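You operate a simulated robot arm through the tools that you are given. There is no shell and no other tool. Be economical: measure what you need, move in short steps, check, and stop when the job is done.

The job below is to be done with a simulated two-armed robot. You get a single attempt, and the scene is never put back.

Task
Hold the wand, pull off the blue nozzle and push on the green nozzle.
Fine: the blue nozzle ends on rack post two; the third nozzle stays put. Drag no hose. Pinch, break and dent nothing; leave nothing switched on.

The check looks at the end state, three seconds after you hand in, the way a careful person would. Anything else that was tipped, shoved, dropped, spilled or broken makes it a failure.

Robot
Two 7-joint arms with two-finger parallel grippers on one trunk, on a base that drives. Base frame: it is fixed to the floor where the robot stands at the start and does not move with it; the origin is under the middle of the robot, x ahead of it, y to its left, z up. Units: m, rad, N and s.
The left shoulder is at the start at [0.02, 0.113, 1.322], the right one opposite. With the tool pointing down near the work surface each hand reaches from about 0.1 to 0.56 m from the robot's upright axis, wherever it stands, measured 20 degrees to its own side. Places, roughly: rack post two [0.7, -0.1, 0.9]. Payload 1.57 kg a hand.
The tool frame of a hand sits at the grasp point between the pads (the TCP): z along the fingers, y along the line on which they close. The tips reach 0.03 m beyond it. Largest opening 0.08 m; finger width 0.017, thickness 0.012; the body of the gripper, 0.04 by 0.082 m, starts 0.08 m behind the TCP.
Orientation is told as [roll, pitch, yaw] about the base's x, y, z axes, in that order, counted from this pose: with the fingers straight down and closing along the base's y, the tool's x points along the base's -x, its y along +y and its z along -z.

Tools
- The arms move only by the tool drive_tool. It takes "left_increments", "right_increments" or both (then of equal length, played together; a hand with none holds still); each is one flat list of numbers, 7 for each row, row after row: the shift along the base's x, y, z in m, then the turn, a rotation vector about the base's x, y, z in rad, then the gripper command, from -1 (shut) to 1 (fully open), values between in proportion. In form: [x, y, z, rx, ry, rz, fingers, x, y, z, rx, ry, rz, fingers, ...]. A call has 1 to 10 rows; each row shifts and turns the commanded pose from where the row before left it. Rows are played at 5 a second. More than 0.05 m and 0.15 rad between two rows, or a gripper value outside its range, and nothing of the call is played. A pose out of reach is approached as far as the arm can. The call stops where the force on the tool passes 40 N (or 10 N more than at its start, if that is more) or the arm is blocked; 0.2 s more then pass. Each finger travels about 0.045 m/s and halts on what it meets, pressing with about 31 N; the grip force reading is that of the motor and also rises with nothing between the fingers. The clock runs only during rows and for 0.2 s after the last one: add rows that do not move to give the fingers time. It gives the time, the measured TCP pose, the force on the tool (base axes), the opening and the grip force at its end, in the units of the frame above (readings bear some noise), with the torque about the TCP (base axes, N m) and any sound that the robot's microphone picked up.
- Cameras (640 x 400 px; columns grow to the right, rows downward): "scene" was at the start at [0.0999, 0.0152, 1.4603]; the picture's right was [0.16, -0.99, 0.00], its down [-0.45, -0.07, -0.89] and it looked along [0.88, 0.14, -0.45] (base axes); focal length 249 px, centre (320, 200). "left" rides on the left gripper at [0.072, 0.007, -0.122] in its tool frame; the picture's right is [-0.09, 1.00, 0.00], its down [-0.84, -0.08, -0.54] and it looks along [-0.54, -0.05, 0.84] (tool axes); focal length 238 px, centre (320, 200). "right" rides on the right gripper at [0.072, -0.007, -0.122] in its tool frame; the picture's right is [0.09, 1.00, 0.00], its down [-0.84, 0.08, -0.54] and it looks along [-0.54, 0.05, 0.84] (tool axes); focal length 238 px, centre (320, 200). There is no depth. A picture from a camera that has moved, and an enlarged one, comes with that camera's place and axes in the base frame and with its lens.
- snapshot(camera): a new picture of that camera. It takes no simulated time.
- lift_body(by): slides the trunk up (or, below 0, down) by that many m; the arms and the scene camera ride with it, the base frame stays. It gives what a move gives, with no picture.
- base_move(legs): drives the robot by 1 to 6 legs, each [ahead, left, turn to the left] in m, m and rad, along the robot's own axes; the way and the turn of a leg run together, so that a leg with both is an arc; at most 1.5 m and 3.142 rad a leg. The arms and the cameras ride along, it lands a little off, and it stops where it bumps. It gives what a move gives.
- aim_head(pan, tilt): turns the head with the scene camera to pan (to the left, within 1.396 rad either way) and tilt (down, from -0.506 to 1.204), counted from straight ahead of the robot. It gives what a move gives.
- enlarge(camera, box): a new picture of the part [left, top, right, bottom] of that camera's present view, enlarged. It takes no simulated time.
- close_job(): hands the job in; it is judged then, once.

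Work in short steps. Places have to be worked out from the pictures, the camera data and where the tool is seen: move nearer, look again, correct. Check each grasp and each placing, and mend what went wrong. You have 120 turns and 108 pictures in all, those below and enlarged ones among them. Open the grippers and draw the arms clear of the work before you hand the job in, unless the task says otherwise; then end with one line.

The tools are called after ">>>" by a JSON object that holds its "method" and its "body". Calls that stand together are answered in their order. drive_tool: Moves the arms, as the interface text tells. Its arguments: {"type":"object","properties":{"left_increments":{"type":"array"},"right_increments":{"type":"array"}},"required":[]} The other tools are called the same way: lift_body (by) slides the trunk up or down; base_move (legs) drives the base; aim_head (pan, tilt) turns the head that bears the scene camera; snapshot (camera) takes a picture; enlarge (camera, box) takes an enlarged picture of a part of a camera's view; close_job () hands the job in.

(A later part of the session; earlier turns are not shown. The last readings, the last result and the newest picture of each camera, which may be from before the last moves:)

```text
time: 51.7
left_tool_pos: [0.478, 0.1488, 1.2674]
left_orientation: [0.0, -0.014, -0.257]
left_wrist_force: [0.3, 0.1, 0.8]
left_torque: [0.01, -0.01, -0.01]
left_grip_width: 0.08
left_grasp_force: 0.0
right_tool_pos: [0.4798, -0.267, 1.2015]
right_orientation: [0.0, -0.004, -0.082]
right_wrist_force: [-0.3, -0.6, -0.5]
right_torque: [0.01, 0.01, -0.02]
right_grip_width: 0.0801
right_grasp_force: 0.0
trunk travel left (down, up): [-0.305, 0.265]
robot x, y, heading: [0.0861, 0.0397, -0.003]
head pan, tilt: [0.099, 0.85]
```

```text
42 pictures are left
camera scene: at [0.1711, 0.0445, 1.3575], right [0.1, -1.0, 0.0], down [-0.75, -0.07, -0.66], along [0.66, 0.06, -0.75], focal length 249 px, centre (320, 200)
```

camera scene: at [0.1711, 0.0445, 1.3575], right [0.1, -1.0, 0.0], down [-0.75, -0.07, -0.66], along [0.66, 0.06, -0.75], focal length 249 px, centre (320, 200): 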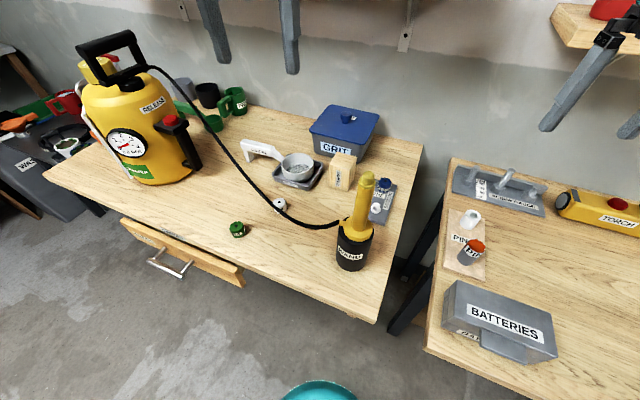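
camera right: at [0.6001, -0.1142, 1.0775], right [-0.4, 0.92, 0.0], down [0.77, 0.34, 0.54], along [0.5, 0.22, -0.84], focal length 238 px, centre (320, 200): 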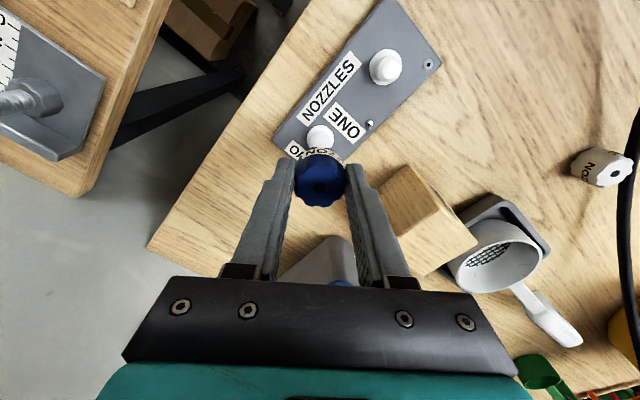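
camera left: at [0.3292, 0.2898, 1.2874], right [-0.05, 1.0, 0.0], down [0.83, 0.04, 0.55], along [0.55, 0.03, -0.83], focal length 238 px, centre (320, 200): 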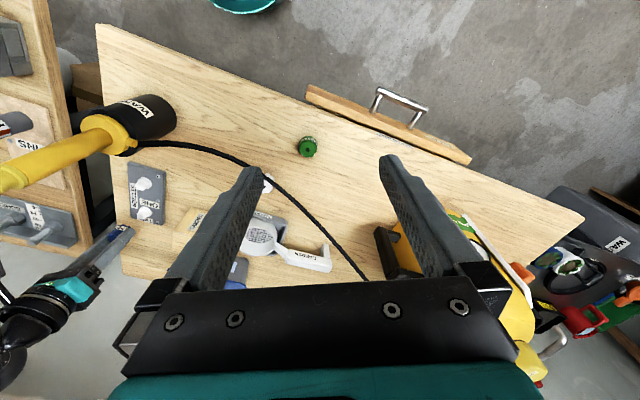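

Everything is in place. Now the left hand goes above the green nozzle, keeping its yaw ≈ -0.26.

>>> {"method": "drive_tool", "body": {"left_increments": [0.004, 0.035, -0.03, 0, 0, 0, 1, 0.004, 0.035, -0.03, 0, 0, 0, 1, 0.004, 0.035, -0.03, 0, 0, 0, 1, 0.006, 0.024, -0.04, 0, 0, -0.03, 1, 0, 0, -0.045, 0, 0, -0.03, 1, 0, 0, -0.045, 0, 0, 0, 1]}}

>>> {"method": "snapshot", "body": {"camera": "left"}}

>>> {"method": "enlarge", "body": {"camera": "scene", "box": [190, 180, 310, 260]}}

```text
time: 53.1
left_tool_pos: [0.4964, 0.2775, 1.0469]
left_orientation: [-0.001, -0.015, -0.318]
left_wrist_force: [-0.3, -0.3, -0.1]
left_torque: [0.04, 0.01, 0.01]
left_grip_width: 0.0796
left_grasp_force: 0.1
right_tool_pos: [0.4782, -0.2656, 1.2016]
right_orientation: [-0.001, -0.002, -0.085]
right_wrist_force: [-0.1, 0.0, -0.4]
right_torque: [0.03, -0.01, 0.03]
right_grip_width: 0.0801
right_grasp_force: 0.0
trunk travel left (down, up): [-0.305, 0.265]
robot x, y, heading: [0.0855, 0.0354, 0.0]
head pan, tilt: [0.099, 0.85]
```

```text
41 pictures are left
camera left: at [0.4282, 0.3071, 1.1679], right [0.4, 0.92, 0.0], down [0.76, -0.33, 0.55], along [0.51, -0.22, -0.83], focal length 238 px, centre (320, 200)
```

left: 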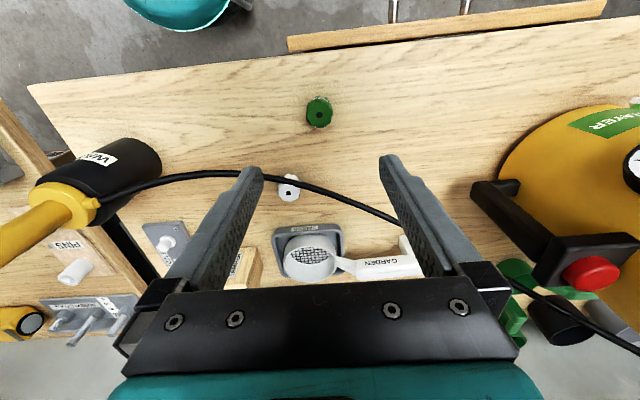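

```text
5.00 times, centred on (250, 220) of scene
camera zoom: at [0.1713, 0.045, 1.3575], right [0.1, -1.0, 0.0], down [-0.75, -0.07, -0.66], along [0.66, 0.06, -0.75], focal length 1244 px, centre (670, 100)
```

zoom: 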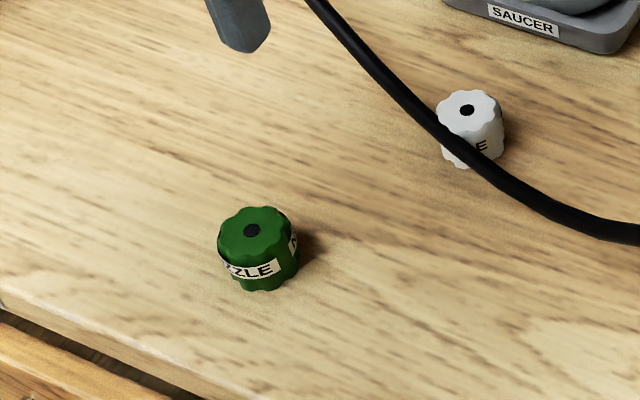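

Green is centered below ([0.495, 0.277]). Descend to z 0.90 with opening ~60 mm, correcting the 0.015 tilt.

>>> {"method": "drive_tool", "body": {"left_increments": [-0.001, 0, -0.03, 0, 0.015, 0, 0.5, 0, 0, -0.04, 0, 0, 0, 0.5, 0, 0, -0.04, 0, 0, 0, 0.5, 0, 0, -0.037, 0, 0, 0, 0.5]}}

>>> {"method": "snapshot", "body": {"camera": "left"}}

```text
time: 54.1
left_tool_pos: [0.4957, 0.2779, 0.9013]
left_orientation: [-0.004, -0.001, -0.317]
left_wrist_force: [0.4, -0.4, -0.2]
left_torque: [-0.01, 0.02, -0.02]
left_grip_width: 0.06
left_grasp_force: 0.0
right_tool_pos: [0.4791, -0.2653, 1.2012]
right_orientation: [0.0, -0.002, -0.083]
right_wrist_force: [-0.4, 0.2, 0.7]
right_torque: [0.01, 0.0, -0.01]
right_grip_width: 0.0798
right_grasp_force: 0.0
trunk travel left (down, up): [-0.305, 0.265]
robot x, y, heading: [0.0846, 0.0373, -0.0]
head pan, tilt: [0.099, 0.85]
```

```text
39 pictures are left
camera left: at [0.4291, 0.3063, 1.0214], right [0.4, 0.92, 0.0], down [0.77, -0.33, 0.54], along [0.5, -0.22, -0.84], focal length 238 px, centre (320, 200)
```

left: 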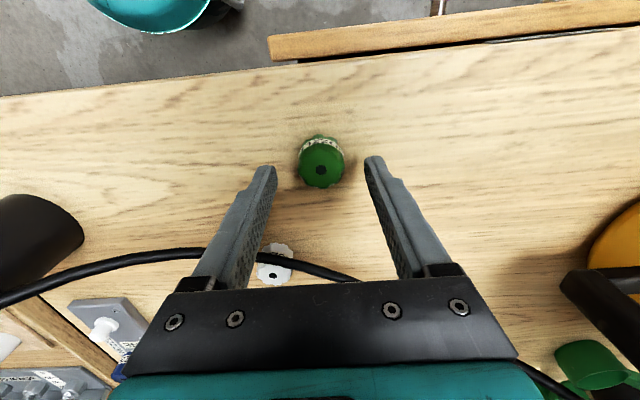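

Centered in the closing direction. Descend to TCP z≈0.874 with a tiny shift, then close.

>>> {"method": "drive_tool", "body": {"left_increments": [0.002, -0.001, -0.01, 0, 0, 0, 0.5, 0, 0, -0.01, 0, 0, 0, 0.5, 0, 0, -0.007, 0, 0, 0, 0.5]}}

>>> {"method": "drive_tool", "body": {"left_increments": [0, 0, 0, 0, 0, 0, -1, 0, 0, 0, 0, 0, 0, -1, 0, 0, 0, 0, 0, 0, -1, 0, 0, 0, 0, 0, 0, -1]}}

>>> {"method": "snapshot", "body": {"camera": "left"}}

```text
time: 54.9
left_tool_pos: [0.4972, 0.2754, 0.873]
left_orientation: [-0.006, 0.0, -0.317]
left_wrist_force: [0.1, 0.3, 0.6]
left_torque: [-0.01, 0.01, -0.03]
left_grip_width: 0.0599
left_grasp_force: 0.0
right_tool_pos: [0.4783, -0.2653, 1.2014]
right_orientation: [-0.001, -0.004, -0.084]
right_wrist_force: [-0.5, 0.3, -0.1]
right_torque: [0.0, -0.03, -0.02]
right_grip_width: 0.0798
right_grasp_force: 0.1
trunk travel left (down, up): [-0.305, 0.265]
robot x, y, heading: [0.0835, 0.0406, -0.0]
head pan, tilt: [0.099, 0.85]
```

```text
time: 55.9
left_tool_pos: [0.4965, 0.2761, 0.8735]
left_orientation: [-0.006, 0.001, -0.317]
left_wrist_force: [0.0, 0.5, 0.1]
left_torque: [0.01, -0.01, 0.01]
left_grip_width: 0.0324
left_grasp_force: 30.9
right_tool_pos: [0.4796, -0.2653, 1.2024]
right_orientation: [0.001, -0.004, -0.084]
right_wrist_force: [-0.6, 0.7, -0.6]
right_torque: [-0.04, 0.01, -0.02]
right_grip_width: 0.0802
right_grasp_force: 0.0
trunk travel left (down, up): [-0.305, 0.265]
robot x, y, heading: [0.0856, 0.0387, -0.0]
head pan, tilt: [0.099, 0.85]
```

```text
38 pictures are left
camera left: at [0.4312, 0.3054, 0.9945], right [0.4, 0.92, 0.0], down [0.77, -0.33, 0.54], along [0.5, -0.22, -0.84], focal length 238 px, centre (320, 200)
```

left: 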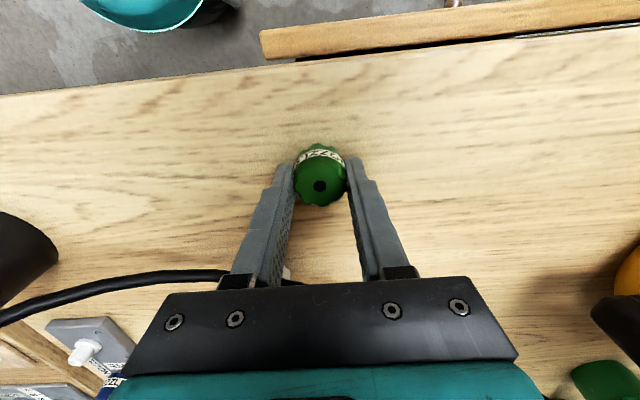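

Green gripped (32.4 mm). Lift it straight up to carry height.

>>> {"method": "drive_tool", "body": {"left_increments": [0, 0, 0.01, 0, 0, 0, -1, 0, 0, 0.03, 0, 0, 0, -1, 0, 0, 0.045, 0, 0, 0, -1, 0, 0, 0.045, 0, 0, 0, -1, 0, 0, 0.045, 0, 0, 0, -1, 0, 0, 0.045, 0, 0, 0, -1, 0, 0, 0.045, 0, 0, 0, -1, 0, 0, 0.045, 0, 0, 0, -1, 0, 0, 0.04, 0, 0, 0, -1]}}

>>> {"method": "snapshot", "body": {"camera": "left"}}

```text
time: 57.9
left_tool_pos: [0.4967, 0.2776, 1.2224]
left_orientation: [-0.004, 0.001, -0.317]
left_wrist_force: [0.0, -0.2, -0.3]
left_torque: [0.03, 0.01, 0.02]
left_grip_width: 0.032
left_grasp_force: 30.9
right_tool_pos: [0.4787, -0.2665, 1.2025]
right_orientation: [0.0, -0.004, -0.083]
right_wrist_force: [1.1, -0.7, -0.2]
right_torque: [0.0, -0.01, 0.02]
right_grip_width: 0.08
right_grasp_force: 0.1
trunk travel left (down, up): [-0.305, 0.265]
robot x, y, heading: [0.0821, 0.0374, -0.003]
head pan, tilt: [0.099, 0.85]
```

```text
37 pictures are left
camera left: at [0.431, 0.3056, 1.3439], right [0.4, 0.92, 0.0], down [0.77, -0.33, 0.54], along [0.49, -0.22, -0.84], focal length 238 px, centre (320, 200)
```

left: 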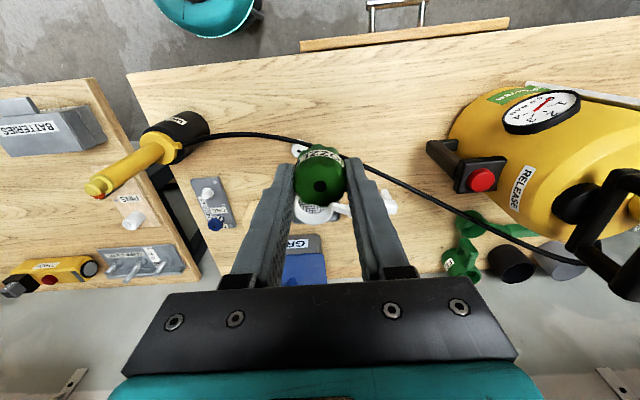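

Now shift the base 0.07 m to the right so that the right arm gets the mirrored (proven) holding geometry.

>>> {"method": "base_move", "body": {"legs": [[0, -0.07, 0]]}}

>>> {"method": "drive_tool", "body": {"right_increments": [0.002, 0.02, 0, 0, 0, 0.085, 1, 0.002, 0.02, 0, 0, 0, 0.085, 1, 0.002, 0.03, 0, 0, 0, 0.085, 1, 0.002, 0.03, 0, 0, 0, 0.08, 1]}}

>>> {"method": "drive_tool", "body": {"right_increments": [0, 0, -0.01, 0.034, -0.132, 0, 1, 0, 0, -0.01, 0.034, -0.132, 0, 1, 0, 0, -0.01, 0.034, -0.132, 0, 1, 0, 0, -0.01, 0.034, -0.132, 0, 1, 0, 0, -0.01, 0.034, -0.132, 0, 1, 0, 0, -0.01, 0.034, -0.132, 0, 1]}}

>>> {"method": "snapshot", "body": {"camera": "scene"}}

```text
time: 59.0
left_tool_pos: [0.4976, 0.2074, 1.2221]
left_orientation: [-0.004, 0.001, -0.318]
left_wrist_force: [0.8, -0.1, 0.7]
left_torque: [0.01, 0.02, 0.01]
left_grip_width: 0.0322
left_grasp_force: 31.3
right_tool_pos: [0.4786, -0.3352, 1.2016]
right_orientation: [0.001, -0.004, -0.084]
right_wrist_force: [0.3, -0.3, 0.7]
right_torque: [0.06, 0.02, -0.01]
right_grip_width: 0.08
right_grasp_force: 0.0
trunk travel left (down, up): [-0.305, 0.265]
robot x, y, heading: [0.085, -0.0327, 0.001]
head pan, tilt: [0.099, 0.85]
```

```text
time: 60.0
left_tool_pos: [0.4979, 0.2082, 1.2212]
left_orientation: [-0.005, 0.0, -0.318]
left_wrist_force: [-0.2, 0.2, -0.7]
left_torque: [0.0, 0.0, 0.02]
left_grip_width: 0.0324
left_grasp_force: 31.2
right_tool_pos: [0.4873, -0.2336, 1.2028]
right_orientation: [-0.002, -0.003, 0.254]
right_wrist_force: [-0.2, 0.1, -0.7]
right_torque: [-0.02, -0.01, 0.01]
right_grip_width: 0.0802
right_grasp_force: 0.2
trunk travel left (down, up): [-0.305, 0.265]
robot x, y, heading: [0.0813, -0.0337, -0.005]
head pan, tilt: [0.099, 0.85]
```

```text
time: 61.4
left_tool_pos: [0.4982, 0.2081, 1.2211]
left_orientation: [-0.005, -0.001, -0.319]
left_wrist_force: [-0.4, 0.9, -0.3]
left_torque: [0.0, -0.02, 0.0]
left_grip_width: 0.0322
left_grasp_force: 31.1
right_tool_pos: [0.4866, -0.2359, 1.1408]
right_orientation: [0.0, -0.822, 0.25]
right_wrist_force: [0.5, -1.0, 0.0]
right_torque: [0.03, 0.01, -0.02]
right_grip_width: 0.0798
right_grasp_force: 0.0
trunk travel left (down, up): [-0.305, 0.265]
robot x, y, heading: [0.0825, -0.0343, -0.003]
head pan, tilt: [0.099, 0.85]
```

```text
36 pictures are left
camera scene: at [0.1706, -0.0253, 1.3576], right [0.1, -1.0, 0.0], down [-0.75, -0.07, -0.66], along [0.66, 0.06, -0.75], focal length 249 px, centre (320, 200)
```

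scene: 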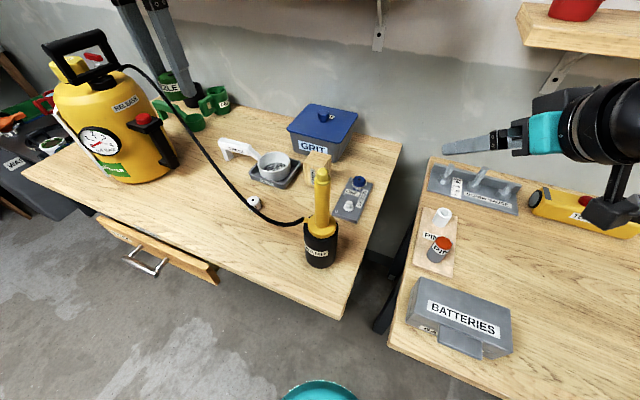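

Right hand now tilted as wanted without any limit. Bring it above the wand (z 1.19).

>>> {"method": "drive_tool", "body": {"right_increments": [-0.005, 0.02, 0.025, 0, 0, 0, 1, -0.006, 0.036, 0.025, 0, 0, 0, 1, -0.006, 0.036, 0, 0, 0, 0, 1, -0.006, 0.036, 0, 0, 0, 0, 1, -0.006, 0.036, 0, 0, 0, 0, 1, -0.006, 0.036, 0, 0, 0, 0, 1, -0.006, 0.036, 0, 0, 0, 0, 1]}}

>>> {"method": "snapshot", "body": {"camera": "right"}}

```text
time: 63.0
left_tool_pos: [0.4967, 0.2087, 1.2224]
left_orientation: [-0.006, 0.0, -0.317]
left_wrist_force: [-1.1, -0.3, -0.2]
left_torque: [-0.06, 0.03, -0.01]
left_grip_width: 0.0323
left_grasp_force: 31.5
right_tool_pos: [0.4464, 0.0013, 1.1926]
right_orientation: [-0.002, -0.82, 0.249]
right_wrist_force: [-0.6, -0.4, 0.9]
right_torque: [-0.04, -0.01, 0.0]
right_grip_width: 0.0801
right_grasp_force: 0.0
trunk travel left (down, up): [-0.305, 0.265]
robot x, y, heading: [0.0835, -0.0315, 0.003]
head pan, tilt: [0.099, 0.85]
```

```text
35 pictures are left
camera right: at [0.3132, -0.0382, 1.2231], right [-0.31, 0.95, -0.07], down [0.15, 0.12, 0.98], along [0.94, 0.29, -0.18], focal length 238 px, centre (320, 200)
```

right: 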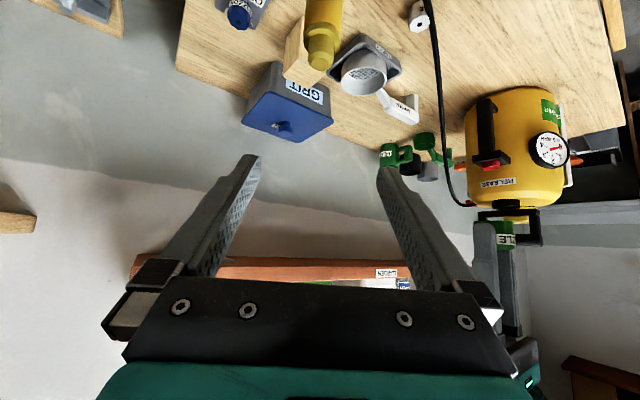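

The spigot is nearly centered; shift y -3 mm and descend in steps, checking the pose follows.

>>> {"method": "drive_tool", "body": {"right_increments": [0, -0.003, -0.025, 0, 0, 0, 1, 0, 0, -0.025, 0, 0, 0, 1, 0, 0, -0.02, 0, 0, 0, 1]}}

>>> {"method": "snapshot", "body": {"camera": "right"}}

```text
time: 63.8
left_tool_pos: [0.4965, 0.208, 1.2216]
left_orientation: [-0.005, 0.0, -0.318]
left_wrist_force: [0.2, 0.3, -0.3]
left_torque: [-0.01, 0.03, 0.01]
left_grip_width: 0.0321
left_grasp_force: 31.8
right_tool_pos: [0.4455, -0.0016, 1.1208]
right_orientation: [0.0, -0.82, 0.25]
right_wrist_force: [0.4, 0.2, 0.9]
right_torque: [-0.03, 0.02, 0.02]
right_grip_width: 0.08
right_grasp_force: 0.0
trunk travel left (down, up): [-0.305, 0.265]
robot x, y, heading: [0.0834, -0.0306, -0.005]
head pan, tilt: [0.099, 0.85]
```

```text
34 pictures are left
camera right: at [0.3137, -0.0422, 1.152], right [-0.31, 0.95, -0.07], down [0.15, 0.12, 0.98], along [0.94, 0.29, -0.18], focal length 238 px, centre (320, 200)
```

right: 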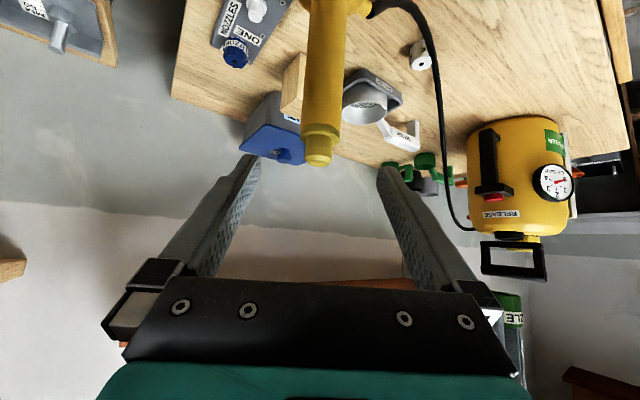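

Centered. Continue in two small moves, checking that the pose follows.

>>> {"method": "drive_tool", "body": {"right_increments": [0, 0, -0.015, 0, 0, 0, 1, 0, 0, -0.015, 0, 0, 0, 1]}}

>>> {"method": "drive_tool", "body": {"right_increments": [0, 0, -0.012, 0, 0, 0, 1, 0, 0, -0.012, 0, 0, 0, 1, 0, 0, -0.012, 0, 0, 0, 1]}}

>>> {"method": "snapshot", "body": {"camera": "right"}}

```text
time: 64.4
left_tool_pos: [0.4977, 0.2083, 1.2218]
left_orientation: [-0.005, 0.0, -0.318]
left_wrist_force: [0.6, -0.9, 0.9]
left_torque: [-0.03, 0.02, -0.01]
left_grip_width: 0.032
left_grasp_force: 30.6
right_tool_pos: [0.4456, -0.0025, 1.0907]
right_orientation: [0.002, -0.821, 0.251]
right_wrist_force: [0.7, -0.2, 0.1]
right_torque: [0.07, -0.06, -0.01]
right_grip_width: 0.0803
right_grasp_force: 0.2
trunk travel left (down, up): [-0.305, 0.265]
robot x, y, heading: [0.0837, -0.0326, 0.001]
head pan, tilt: [0.099, 0.85]
```

```text
time: 65.2
left_tool_pos: [0.4966, 0.2072, 1.2219]
left_orientation: [-0.005, -0.001, -0.317]
left_wrist_force: [0.2, 0.6, -0.4]
left_torque: [0.02, 0.02, 0.01]
left_grip_width: 0.0322
left_grasp_force: 31.1
right_tool_pos: [0.4461, -0.0028, 1.0567]
right_orientation: [0.0, -0.822, 0.252]
right_wrist_force: [0.2, 0.4, 0.4]
right_torque: [-0.01, -0.04, 0.01]
right_grip_width: 0.08
right_grasp_force: 0.1
trunk travel left (down, up): [-0.305, 0.265]
robot x, y, heading: [0.0826, -0.0328, -0.002]
head pan, tilt: [0.099, 0.85]
```

```text
33 pictures are left
camera right: at [0.3131, -0.0423, 1.0865], right [-0.31, 0.95, -0.07], down [0.15, 0.12, 0.98], along [0.94, 0.29, -0.18], focal length 238 px, centre (320, 200)
```

right: 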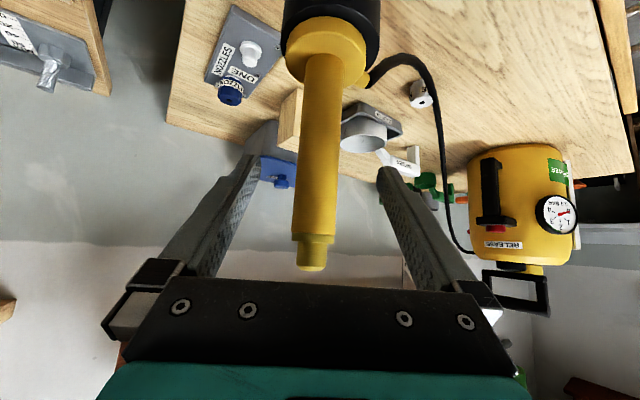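

Perfectly tracked, shaft centered. Go 10 mm lower for clearance, then close on the shaft.

>>> {"method": "drive_tool", "body": {"right_increments": [0, 0, -0.01, 0, 0, 0, 1, 0, 0, 0, 0, 0, 0, -1, 0, 0, 0, 0, 0, 0, -1, 0, 0, 0, 0, 0, 0, -1, 0, 0, 0, 0, 0, 0, -1, 0, 0, 0, 0, 0, 0, -1]}}

>>> {"method": "snapshot", "body": {"camera": "right"}}

>>> {"method": "snapshot", "body": {"camera": "left"}}

```text
time: 66.6
left_tool_pos: [0.4966, 0.2076, 1.2223]
left_orientation: [-0.006, 0.0, -0.317]
left_wrist_force: [0.6, -0.1, -0.4]
left_torque: [0.01, 0.0, 0.0]
left_grip_width: 0.0324
left_grasp_force: 30.9
right_tool_pos: [0.446, -0.0033, 1.0466]
right_orientation: [0.0, -0.819, 0.251]
right_wrist_force: [0.4, -1.6, -0.2]
right_torque: [-0.12, -0.09, -0.02]
right_grip_width: 0.0259
right_grasp_force: 30.4
trunk travel left (down, up): [-0.305, 0.265]
robot x, y, heading: [0.0814, -0.0301, -0.002]
head pan, tilt: [0.099, 0.85]
```

```text
32 pictures are left
camera right: at [0.3133, -0.0427, 1.0767], right [-0.31, 0.95, -0.07], down [0.15, 0.12, 0.98], along [0.94, 0.29, -0.18], focal length 238 px, centre (320, 200)
```

right: 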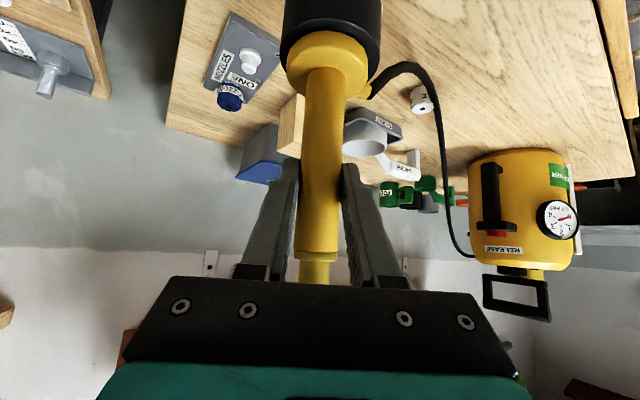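

```text
31 pictures are left
camera left: at [0.4313, 0.2358, 1.3435], right [0.4, 0.92, 0.0], down [0.77, -0.33, 0.54], along [0.5, -0.22, -0.84], focal length 238 px, centre (320, 200)
```

left: 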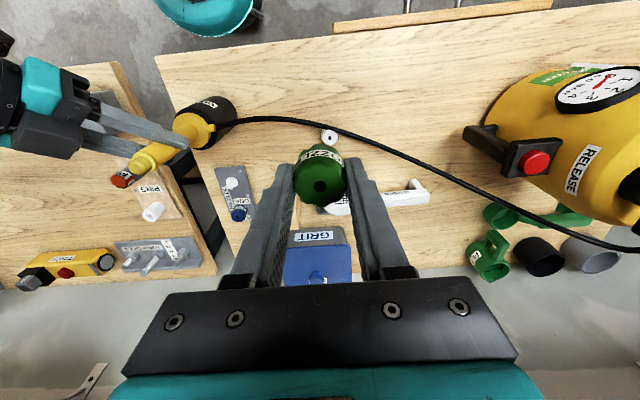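

Wand held by the right hand. Bring the green nozzle over the spigot at z 1.22.

>>> {"method": "drive_tool", "body": {"left_increments": [-0.008, -0.038, 0, 0, 0, 0, -1, -0.008, -0.038, 0, 0, 0, 0, -1, -0.008, -0.038, 0, 0, 0, 0, -1, -0.008, -0.038, 0, 0, 0, 0, -1, -0.008, -0.038, 0, 0, 0, 0, -1, -0.004, -0.019, 0, 0, 0, 0, -1, 0, 0, -0.02, 0, 0, 0, -1, 0, 0, 0, 0, 0, 0, -1]}}

>>> {"method": "snapshot", "body": {"camera": "left"}}

>>> {"method": "snapshot", "body": {"camera": "right"}}

>>> {"method": "enlarge", "body": {"camera": "scene", "box": [250, 60, 400, 220]}}

```text
time: 68.4
left_tool_pos: [0.4531, -0.002, 1.2019]
left_orientation: [-0.006, 0.001, -0.316]
left_wrist_force: [0.6, 0.1, -0.3]
left_torque: [0.0, 0.01, 0.01]
left_grip_width: 0.0323
left_grasp_force: 30.9
right_tool_pos: [0.446, -0.0018, 1.0465]
right_orientation: [0.0, -0.82, 0.251]
right_wrist_force: [-0.3, 1.2, 0.5]
right_torque: [-0.04, 0.02, 0.02]
right_grip_width: 0.0257
right_grasp_force: 31.1
trunk travel left (down, up): [-0.305, 0.265]
robot x, y, heading: [0.0842, -0.0276, -0.003]
head pan, tilt: [0.099, 0.85]
```

```text
30 pictures are left
camera left: at [0.3866, 0.0266, 1.3231], right [0.4, 0.92, 0.0], down [0.77, -0.33, 0.54], along [0.5, -0.22, -0.84], focal length 238 px, centre (320, 200)
```

left: 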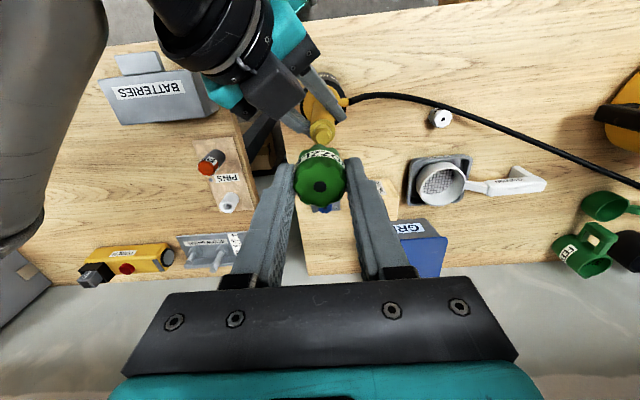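

```text
29 pictures are left
camera right: at [0.3132, -0.0425, 1.0768], right [-0.31, 0.95, -0.07], down [0.15, 0.12, 0.98], along [0.94, 0.29, -0.18], focal length 238 px, centre (320, 200)
```

right: 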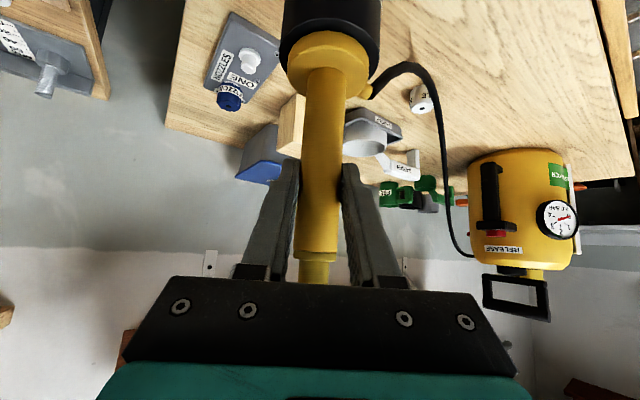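

```text
2.50 times, centred on (325, 140) of scene
camera zoom: at [0.171, -0.0253, 1.3575], right [0.1, -1.0, 0.0], down [-0.75, -0.07, -0.66], along [0.66, 0.06, -0.75], focal length 622 px, centre (308, 350)
```

zoom: 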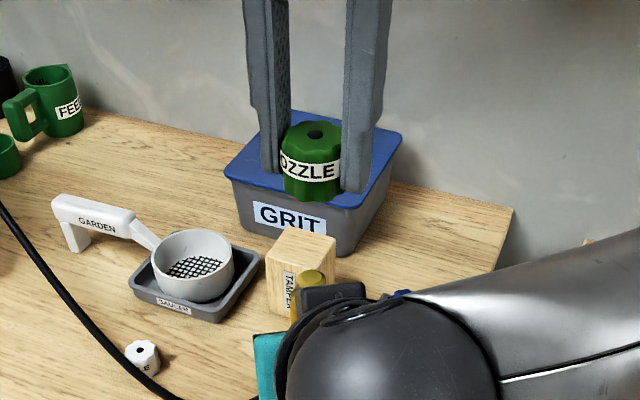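

The spigot shows just beyond the nozzle. I enlarge the left view to measure the offset precisely.

>>> {"method": "enlarge", "body": {"camera": "left", "box": [265, 70, 385, 220]}}

```text
2.67 times, centred on (325, 145) of left
camera zoom: at [0.3866, 0.0266, 1.3231], right [0.4, 0.92, 0.0], down [0.77, -0.33, 0.54], along [0.5, -0.22, -0.84], focal length 636 px, centre (307, 347)
```

zoom: 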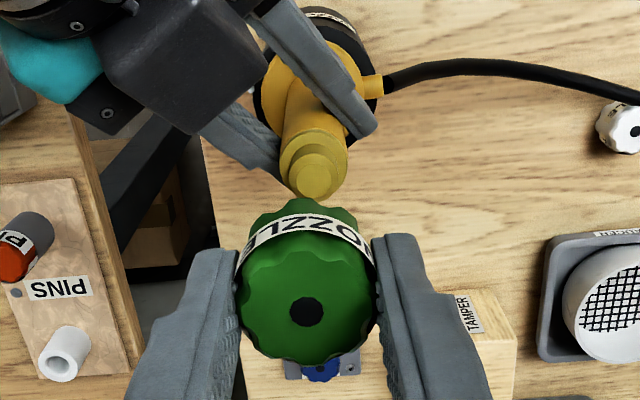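

Measured: spigot is ~4 mm toward +y of the nozzle axis, aligned in x. Correct and descend to just above the spigot.

>>> {"method": "drive_tool", "body": {"left_increments": [0, 0.0035, -0.02, 0, 0, 0, -1, 0, 0, -0.02, 0, 0, 0, -1, 0, 0, -0.012, 0, 0, 0, -1]}}

>>> {"method": "enlarge", "body": {"camera": "left", "box": [265, 70, 385, 220]}}

>>> {"method": "snapshot", "body": {"camera": "right"}}

```text
time: 69.2
left_tool_pos: [0.4533, 0.0019, 1.1498]
left_orientation: [-0.006, 0.0, -0.316]
left_wrist_force: [0.1, -0.3, 0.0]
left_torque: [-0.04, 0.0, 0.02]
left_grip_width: 0.032
left_grasp_force: 31.4
right_tool_pos: [0.4465, -0.0023, 1.0458]
right_orientation: [0.001, -0.82, 0.251]
right_wrist_force: [0.0, 1.0, -0.2]
right_torque: [0.0, 0.03, 0.02]
right_grip_width: 0.0257
right_grasp_force: 30.6
trunk travel left (down, up): [-0.305, 0.265]
robot x, y, heading: [0.0811, -0.036, -0.001]
head pan, tilt: [0.099, 0.85]
```

```text
2.67 times, centred on (325, 145) of left
camera zoom: at [0.3872, 0.0313, 1.271], right [0.4, 0.92, 0.0], down [0.77, -0.33, 0.54], along [0.5, -0.22, -0.84], focal length 636 px, centre (307, 347)
```

zoom: 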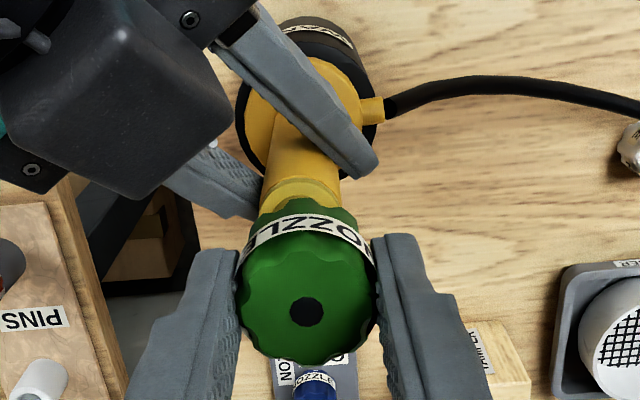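

```text
25 pictures are left
camera right: at [0.3133, -0.0423, 1.0767], right [-0.31, 0.95, -0.07], down [0.15, 0.12, 0.98], along [0.94, 0.29, -0.18], focal length 238 px, centre (320, 200)
```

right: 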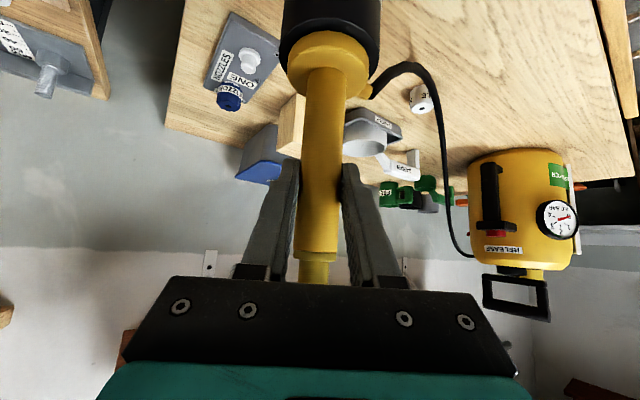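

Nearly coaxial (≈1 mm over in y). Correct -1 mm and lower gently.

>>> {"method": "drive_tool", "body": {"left_increments": [0, -0.001, -0.005, 0, 0, 0, -1, 0, 0, -0.005, 0, 0, 0, -1, 0, 0, -0.004, 0, 0, 0, -1]}}

```text
time: 70.0
left_tool_pos: [0.4523, 0.0018, 1.1354]
left_orientation: [-0.005, 0.0, -0.32]
left_wrist_force: [-0.2, 0.0, -0.9]
left_torque: [0.02, -0.01, 0.0]
left_grip_width: 0.0319
left_grasp_force: 31.1
right_tool_pos: [0.4453, -0.0033, 1.0457]
right_orientation: [-0.001, -0.822, 0.251]
right_wrist_force: [0.7, -0.9, 0.2]
right_torque: [-0.01, -0.01, -0.04]
right_grip_width: 0.0256
right_grasp_force: 31.1
trunk travel left (down, up): [-0.305, 0.265]
robot x, y, heading: [0.0803, -0.0344, -0.001]
head pan, tilt: [0.099, 0.85]
```

No contact force yet; continue in 3 mm steps.

>>> {"method": "drive_tool", "body": {"left_increments": [0, 0, -0.003, 0, 0, 0, -1, 0, 0, -0.003, 0, 0, 0, -1]}}

```text
time: 70.6
left_tool_pos: [0.4523, 0.0012, 1.1297]
left_orientation: [-0.003, 0.002, -0.318]
left_wrist_force: [0.0, -0.7, -0.1]
left_torque: [0.0, 0.0, 0.04]
left_grip_width: 0.0319
left_grasp_force: 31.1
right_tool_pos: [0.4459, -0.0016, 1.0457]
right_orientation: [0.0, -0.819, 0.252]
right_wrist_force: [-0.8, 0.0, -0.6]
right_torque: [-0.05, -0.01, 0.0]
right_grip_width: 0.0258
right_grasp_force: 30.5
trunk travel left (down, up): [-0.305, 0.265]
robot x, y, heading: [0.0852, -0.0319, -0.005]
head pan, tilt: [0.099, 0.85]
```

>>> {"method": "drive_tool", "body": {"left_increments": [0, 0, -0.003, 0, 0, 0, -1, 0, 0, -0.003, 0, 0, 0, -1]}}

>>> {"method": "enlarge", "body": {"camera": "left", "box": [265, 70, 385, 220]}}

>>> {"method": "snapshot", "body": {"camera": "right"}}

```text
time: 71.2
left_tool_pos: [0.4539, 0.0021, 1.1242]
left_orientation: [-0.005, 0.0, -0.317]
left_wrist_force: [0.3, 0.8, -0.4]
left_torque: [0.01, 0.01, -0.02]
left_grip_width: 0.0318
left_grasp_force: 30.8
right_tool_pos: [0.4465, -0.002, 1.047]
right_orientation: [0.0, -0.819, 0.252]
right_wrist_force: [-0.3, 0.8, -0.4]
right_torque: [0.01, 0.02, 0.0]
right_grip_width: 0.0258
right_grasp_force: 31.2
trunk travel left (down, up): [-0.305, 0.265]
robot x, y, heading: [0.0838, -0.034, -0.003]
head pan, tilt: [0.099, 0.85]
```

```text
2.67 times, centred on (325, 145) of left
camera zoom: at [0.3875, 0.0296, 1.2455], right [0.4, 0.92, 0.0], down [0.77, -0.33, 0.54], along [0.5, -0.22, -0.84], focal length 636 px, centre (307, 347)
```

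zoom: 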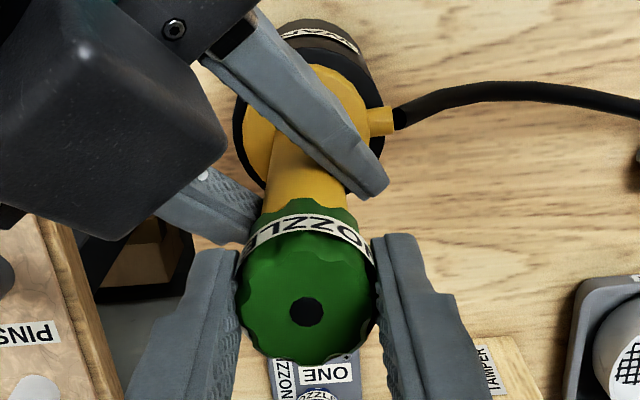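

```text
23 pictures are left
camera right: at [0.3134, -0.0424, 1.0768], right [-0.31, 0.95, -0.07], down [0.15, 0.12, 0.98], along [0.94, 0.29, -0.18], focal length 238 px, centre (320, 200)
```

right: 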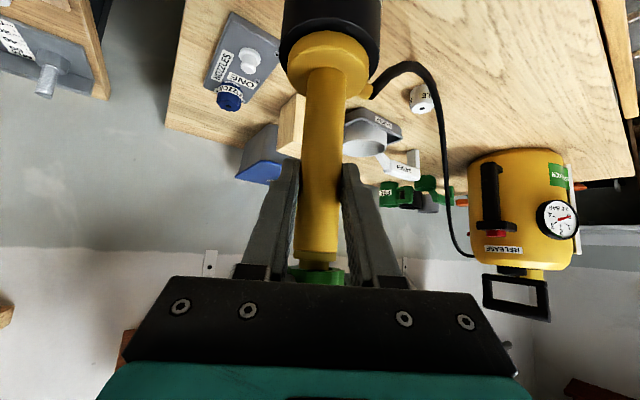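

The green nozzle is coming over the spigot with a small gap to the shoulder left. Continue down until it seats.

>>> {"method": "drive_tool", "body": {"left_increments": [0, 0, -0.003, 0, 0, 0, -1, 0, 0, -0.003, 0, 0, 0, -1]}}

>>> {"method": "enlarge", "body": {"camera": "right", "box": [260, 200, 380, 300]}}

```text
time: 71.8
left_tool_pos: [0.4539, -0.0003, 1.1191]
left_orientation: [-0.006, -0.002, -0.318]
left_wrist_force: [1.3, -2.3, 10.3]
left_torque: [0.26, 0.46, 0.16]
left_grip_width: 0.0322
left_grasp_force: 31.4
right_tool_pos: [0.4462, -0.0019, 1.0455]
right_orientation: [0.0, -0.82, 0.253]
right_wrist_force: [-0.2, 4.2, -4.7]
right_torque: [-0.21, -0.62, -0.11]
right_grip_width: 0.0258
right_grasp_force: 31.4
trunk travel left (down, up): [-0.305, 0.265]
robot x, y, heading: [0.0803, -0.0317, 0.001]
head pan, tilt: [0.099, 0.85]
heard: snap
```

```text
4.00 times, centred on (320, 250) of right
camera zoom: at [0.313, -0.0422, 1.0767], right [-0.31, 0.95, -0.07], down [0.15, 0.12, 0.98], along [0.94, 0.29, -0.18], focal length 953 px, centre (320, 0)
```

zoom: 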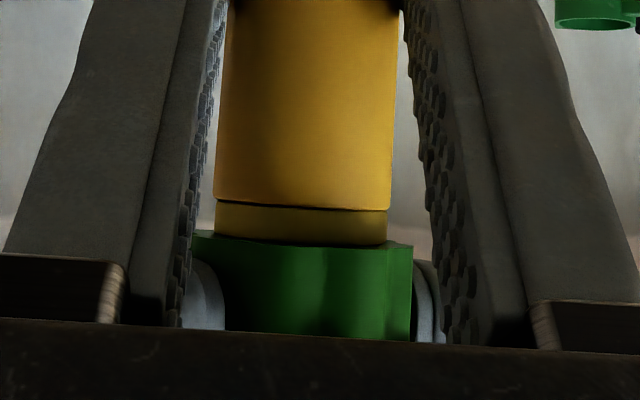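

A snap and a 10 N reaction: the nozzle clicked on. I press 3 mm more in command to confirm it's a hard stop.

>>> {"method": "drive_tool", "body": {"left_increments": [0, 0, -0.002, 0, 0, 0, -1, 0, 0, -0.002, 0, 0, 0, -1]}}

>>> {"method": "enlarge", "body": {"camera": "right", "box": [260, 200, 380, 300]}}

```text
time: 72.4
left_tool_pos: [0.4533, 0.0008, 1.1147]
left_orientation: [-0.007, -0.002, -0.315]
left_wrist_force: [0.2, -6.1, 23.8]
left_torque: [0.0, -0.13, 0.27]
left_grip_width: 0.0318
left_grasp_force: 30.8
right_tool_pos: [0.4453, -0.0027, 1.0452]
right_orientation: [0.002, -0.818, 0.251]
right_wrist_force: [2.7, 6.7, -7.3]
right_torque: [-0.09, -0.28, -0.27]
right_grip_width: 0.0258
right_grasp_force: 31.3
trunk travel left (down, up): [-0.305, 0.265]
robot x, y, heading: [0.08, -0.0337, -0.002]
head pan, tilt: [0.099, 0.85]
```

```text
4.00 times, centred on (320, 250) of right
camera zoom: at [0.3128, -0.0424, 1.0767], right [-0.31, 0.95, -0.07], down [0.15, 0.12, 0.98], along [0.94, 0.29, -0.18], focal length 953 px, centre (320, 0)
```

zoom: 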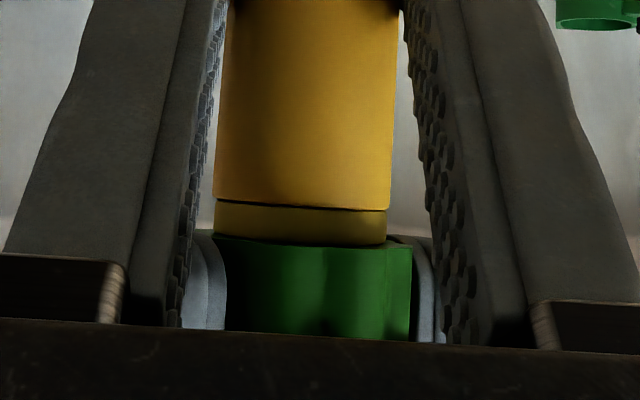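

The nozzle didn't move relative to the shaft while the fingers slid: it's hard-seated. Unload slightly and open the left hand, then lift it away.

>>> {"method": "drive_tool", "body": {"left_increments": [0, 0, 0.003, 0, 0, 0, -1, 0, 0, 0, 0, 0, 0, 0.1, 0, 0, 0, 0, 0, 0, 0.15, 0, 0, 0, 0, 0, 0, 0.15]}}

>>> {"method": "drive_tool", "body": {"left_increments": [0, 0, 0.01, 0, 0, 0, 0.15, 0, 0, 0.02, 0, 0, 0, 0.15, 0, 0, 0.03, 0, 0, 0, 0.15, 0, 0, 0.03, 0, 0, 0, 0.15]}}

>>> {"method": "snapshot", "body": {"camera": "left"}}

>>> {"method": "enlarge", "body": {"camera": "right", "box": [260, 200, 380, 300]}}

```text
time: 73.4
left_tool_pos: [0.4537, -0.0, 1.1155]
left_orientation: [-0.006, 0.002, -0.317]
left_wrist_force: [0.1, 0.4, 0.5]
left_torque: [0.0, -0.06, 0.0]
left_grip_width: 0.0464
left_grasp_force: 0.0
right_tool_pos: [0.4462, -0.0017, 1.0463]
right_orientation: [0.0, -0.82, 0.252]
right_wrist_force: [-0.3, 0.3, 0.0]
right_torque: [-0.01, 0.0, -0.02]
right_grip_width: 0.0256
right_grasp_force: 30.9
trunk travel left (down, up): [-0.305, 0.265]
robot x, y, heading: [0.0849, -0.0329, -0.006]
head pan, tilt: [0.099, 0.85]
heard: snap
```

```text
time: 74.4
left_tool_pos: [0.4541, 0.0016, 1.2067]
left_orientation: [-0.005, 0.003, -0.316]
left_wrist_force: [0.1, -0.5, -0.3]
left_torque: [0.0, 0.0, -0.02]
left_grip_width: 0.0462
left_grasp_force: 0.0
right_tool_pos: [0.4462, -0.0027, 1.0457]
right_orientation: [0.002, -0.82, 0.252]
right_wrist_force: [-0.2, -0.6, -0.5]
right_torque: [0.02, 0.02, 0.01]
right_grip_width: 0.0257
right_grasp_force: 30.7
trunk travel left (down, up): [-0.305, 0.265]
robot x, y, heading: [0.0813, -0.0333, -0.001]
head pan, tilt: [0.099, 0.85]
```

```text
20 pictures are left
camera left: at [0.3879, 0.03, 1.3283], right [0.4, 0.92, 0.0], down [0.77, -0.33, 0.54], along [0.5, -0.22, -0.84], focal length 238 px, centre (320, 200)
```

left: 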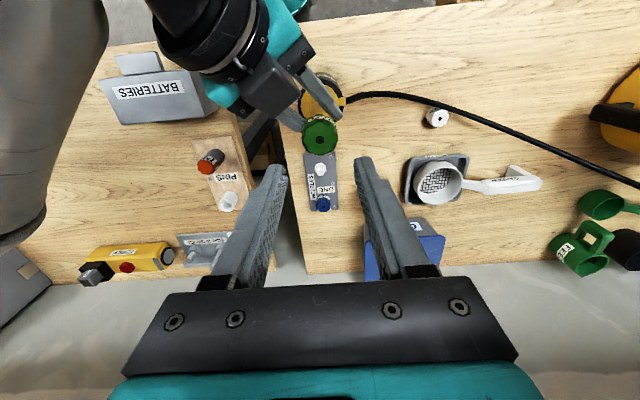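

```text
4.00 times, centred on (320, 250) of right
camera zoom: at [0.313, -0.0424, 1.0768], right [-0.31, 0.95, -0.07], down [0.15, 0.12, 0.98], along [0.94, 0.29, -0.18], focal length 953 px, centre (320, 0)
```

zoom: 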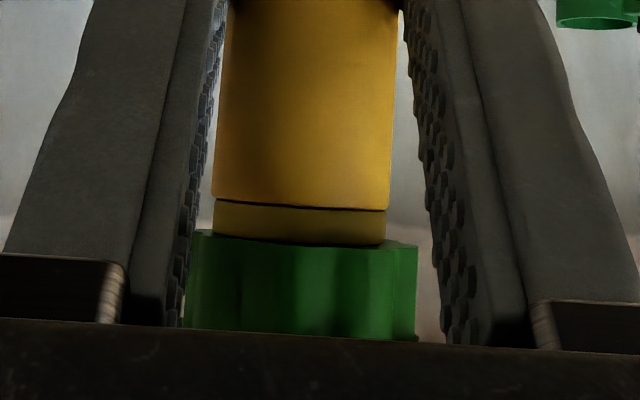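

A second snap came while unloading, so I want to be sure. I'll close the left fingers and press the nozzle's top straight down, so releasing can't pull it.

>>> {"method": "drive_tool", "body": {"left_increments": [0, -0.001, -0.02, 0, 0, 0, -1, 0, 0, -0.02, 0, 0, 0, -1, 0, 0, -0.01, 0, 0, 0, -1, 0, 0, 0, 0, 0, 0, -1, 0, 0, -0.005, 0, 0, 0, -1]}}

>>> {"method": "enlarge", "body": {"camera": "left", "box": [245, 60, 395, 220]}}

```text
time: 75.6
left_tool_pos: [0.4533, -0.0001, 1.1512]
left_orientation: [-0.006, 0.003, -0.316]
left_wrist_force: [0.1, 0.2, -1.1]
left_torque: [0.02, 0.0, 0.0]
left_grip_width: 0.0003
left_grasp_force: 21.5
right_tool_pos: [0.4457, -0.0019, 1.0451]
right_orientation: [0.001, -0.82, 0.252]
right_wrist_force: [-0.2, -0.7, 0.0]
right_torque: [-0.01, -0.04, 0.02]
right_grip_width: 0.0257
right_grasp_force: 31.3
trunk travel left (down, up): [-0.305, 0.265]
robot x, y, heading: [0.0849, -0.0306, 0.0]
head pan, tilt: [0.099, 0.85]
```

```text
2.50 times, centred on (320, 140) of left
camera zoom: at [0.3876, 0.029, 1.2733], right [0.4, 0.92, -0.01], down [0.77, -0.33, 0.54], along [0.49, -0.22, -0.84], focal length 596 px, centre (320, 350)
```

zoom: 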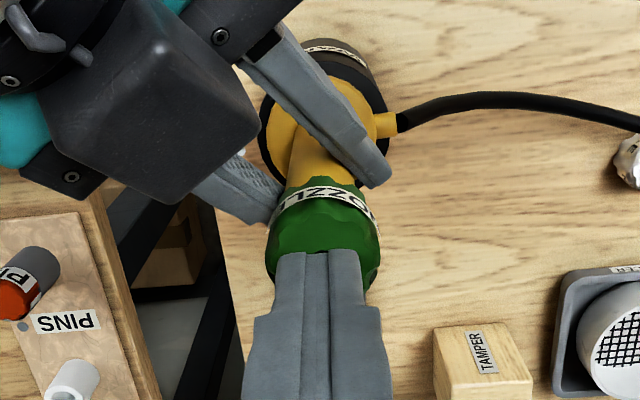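

Fingers are closed over the nozzle's middle. Press down in small steps.

>>> {"method": "drive_tool", "body": {"left_increments": [0, 0, -0.004, 0, 0, 0, -1, 0, 0, -0.004, 0, 0, 0, -1]}}

>>> {"method": "drive_tool", "body": {"left_increments": [0, 0, -0.002, 0, 0, 0, -1, 0, 0, -0.002, 0, 0, 0, -1]}}

```text
time: 76.2
left_tool_pos: [0.4529, -0.0002, 1.1438]
left_orientation: [-0.005, 0.0, -0.317]
left_wrist_force: [-0.6, 0.3, 2.1]
left_torque: [0.02, 0.06, 0.03]
left_grip_width: 0.0001
left_grasp_force: 21.1
right_tool_pos: [0.4449, -0.0022, 1.0447]
right_orientation: [0.0, -0.82, 0.25]
right_wrist_force: [0.4, -0.5, -1.0]
right_torque: [0.0, 0.06, 0.02]
right_grip_width: 0.0259
right_grasp_force: 31.4
trunk travel left (down, up): [-0.305, 0.265]
robot x, y, heading: [0.0805, -0.032, -0.001]
head pan, tilt: [0.099, 0.85]
```

```text
time: 76.8
left_tool_pos: [0.4522, 0.0007, 1.1437]
left_orientation: [-0.008, -0.007, -0.317]
left_wrist_force: [-2.2, 3.9, 32.9]
left_torque: [0.12, 0.1, 0.04]
left_grip_width: 0.0001
left_grasp_force: 21.7
right_tool_pos: [0.4475, -0.0025, 1.0465]
right_orientation: [-0.002, -0.822, 0.251]
right_wrist_force: [6.6, -0.2, -9.4]
right_torque: [0.11, -0.26, 0.02]
right_grip_width: 0.0257
right_grasp_force: 31.2
trunk travel left (down, up): [-0.305, 0.265]
robot x, y, heading: [0.086, -0.0294, -0.001]
head pan, tilt: [0.099, 0.85]
```

Hard stop at 33 N with no motion and no further click — fully seated. Lift the left hand away and check.

>>> {"method": "drive_tool", "body": {"left_increments": [0, 0, 0.01, 0, 0, 0, -1, 0, 0, 0.03, 0, 0, 0, -1, 0, 0, 0.04, 0, 0, 0, 0, 0, 0.04, 0.02, 0, 0, 0, 1, 0.005, 0.045, 0, 0, 0, 0, 1, 0.005, 0.045, 0, 0, 0, 0, 1, 0.005, 0.045, 0, 0, 0, 0, 1]}}

>>> {"method": "snapshot", "body": {"camera": "left"}}

>>> {"method": "enlarge", "body": {"camera": "right", "box": [260, 200, 380, 300]}}

```text
time: 78.4
left_tool_pos: [0.4667, 0.1767, 1.2406]
left_orientation: [-0.006, 0.003, -0.32]
left_wrist_force: [-1.0, -0.3, -0.5]
left_torque: [-0.03, 0.02, 0.0]
left_grip_width: 0.0801
left_grasp_force: 0.1
right_tool_pos: [0.4457, -0.0022, 1.047]
right_orientation: [-0.001, -0.822, 0.252]
right_wrist_force: [-0.2, 0.8, 0.6]
right_torque: [0.01, 0.03, -0.02]
right_grip_width: 0.0256
right_grasp_force: 31.0
trunk travel left (down, up): [-0.305, 0.265]
robot x, y, heading: [0.0826, -0.0324, -0.001]
head pan, tilt: [0.099, 0.85]
```

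```text
17 pictures are left
camera left: at [0.4016, 0.205, 1.3616], right [0.4, 0.92, -0.01], down [0.77, -0.33, 0.54], along [0.49, -0.22, -0.84], focal length 238 px, centre (320, 200)
```

left: 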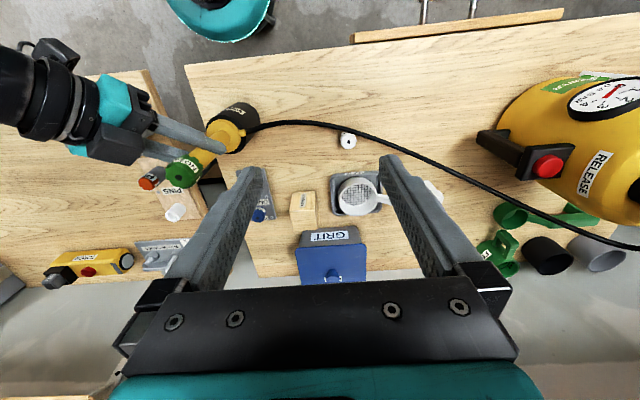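

```text
4.00 times, centred on (320, 250) of right
camera zoom: at [0.3131, -0.0418, 1.0768], right [-0.31, 0.95, -0.07], down [0.15, 0.12, 0.98], along [0.94, 0.29, -0.18], focal length 953 px, centre (320, 0)
```

zoom: 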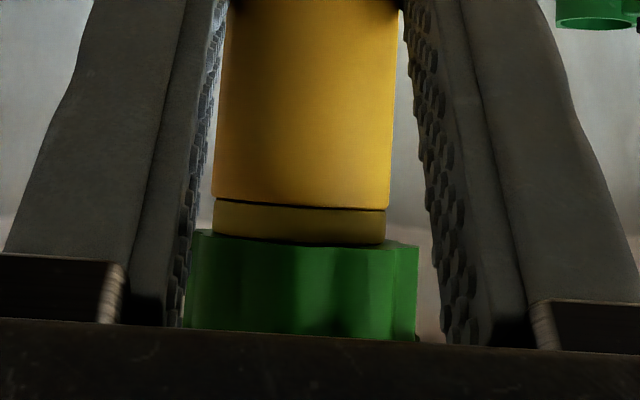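

Same seat height as before. Now release the wand with the right hand and lift straight up over the nozzle.

>>> {"method": "drive_tool", "body": {"right_increments": [0, 0, 0, 0, 0, 0, 1, 0, 0, 0, 0, 0, 0, 1, 0, 0, 0, 0, 0, 0, 1, 0, 0, 0, 0, 0, 0, 1]}}

>>> {"method": "snapshot", "body": {"camera": "right"}}

```text
time: 79.4
left_tool_pos: [0.4686, 0.1755, 1.2395]
left_orientation: [-0.006, 0.0, -0.316]
left_wrist_force: [0.1, 0.0, -0.2]
left_torque: [0.01, 0.02, 0.01]
left_grip_width: 0.0802
left_grasp_force: 0.1
right_tool_pos: [0.4466, -0.0012, 1.046]
right_orientation: [0.0, -0.82, 0.252]
right_wrist_force: [-0.5, -0.1, 0.7]
right_torque: [0.0, -0.01, -0.04]
right_grip_width: 0.08
right_grasp_force: 0.0
trunk travel left (down, up): [-0.305, 0.265]
robot x, y, heading: [0.0818, -0.0326, -0.005]
head pan, tilt: [0.099, 0.85]
```

```text
15 pictures are left
camera right: at [0.3133, -0.0424, 1.0768], right [-0.31, 0.95, -0.07], down [0.15, 0.12, 0.98], along [0.94, 0.29, -0.18], focal length 238 px, centre (320, 200)
```

right: 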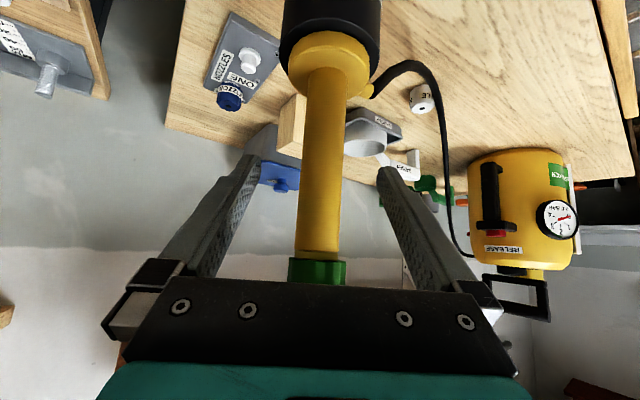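

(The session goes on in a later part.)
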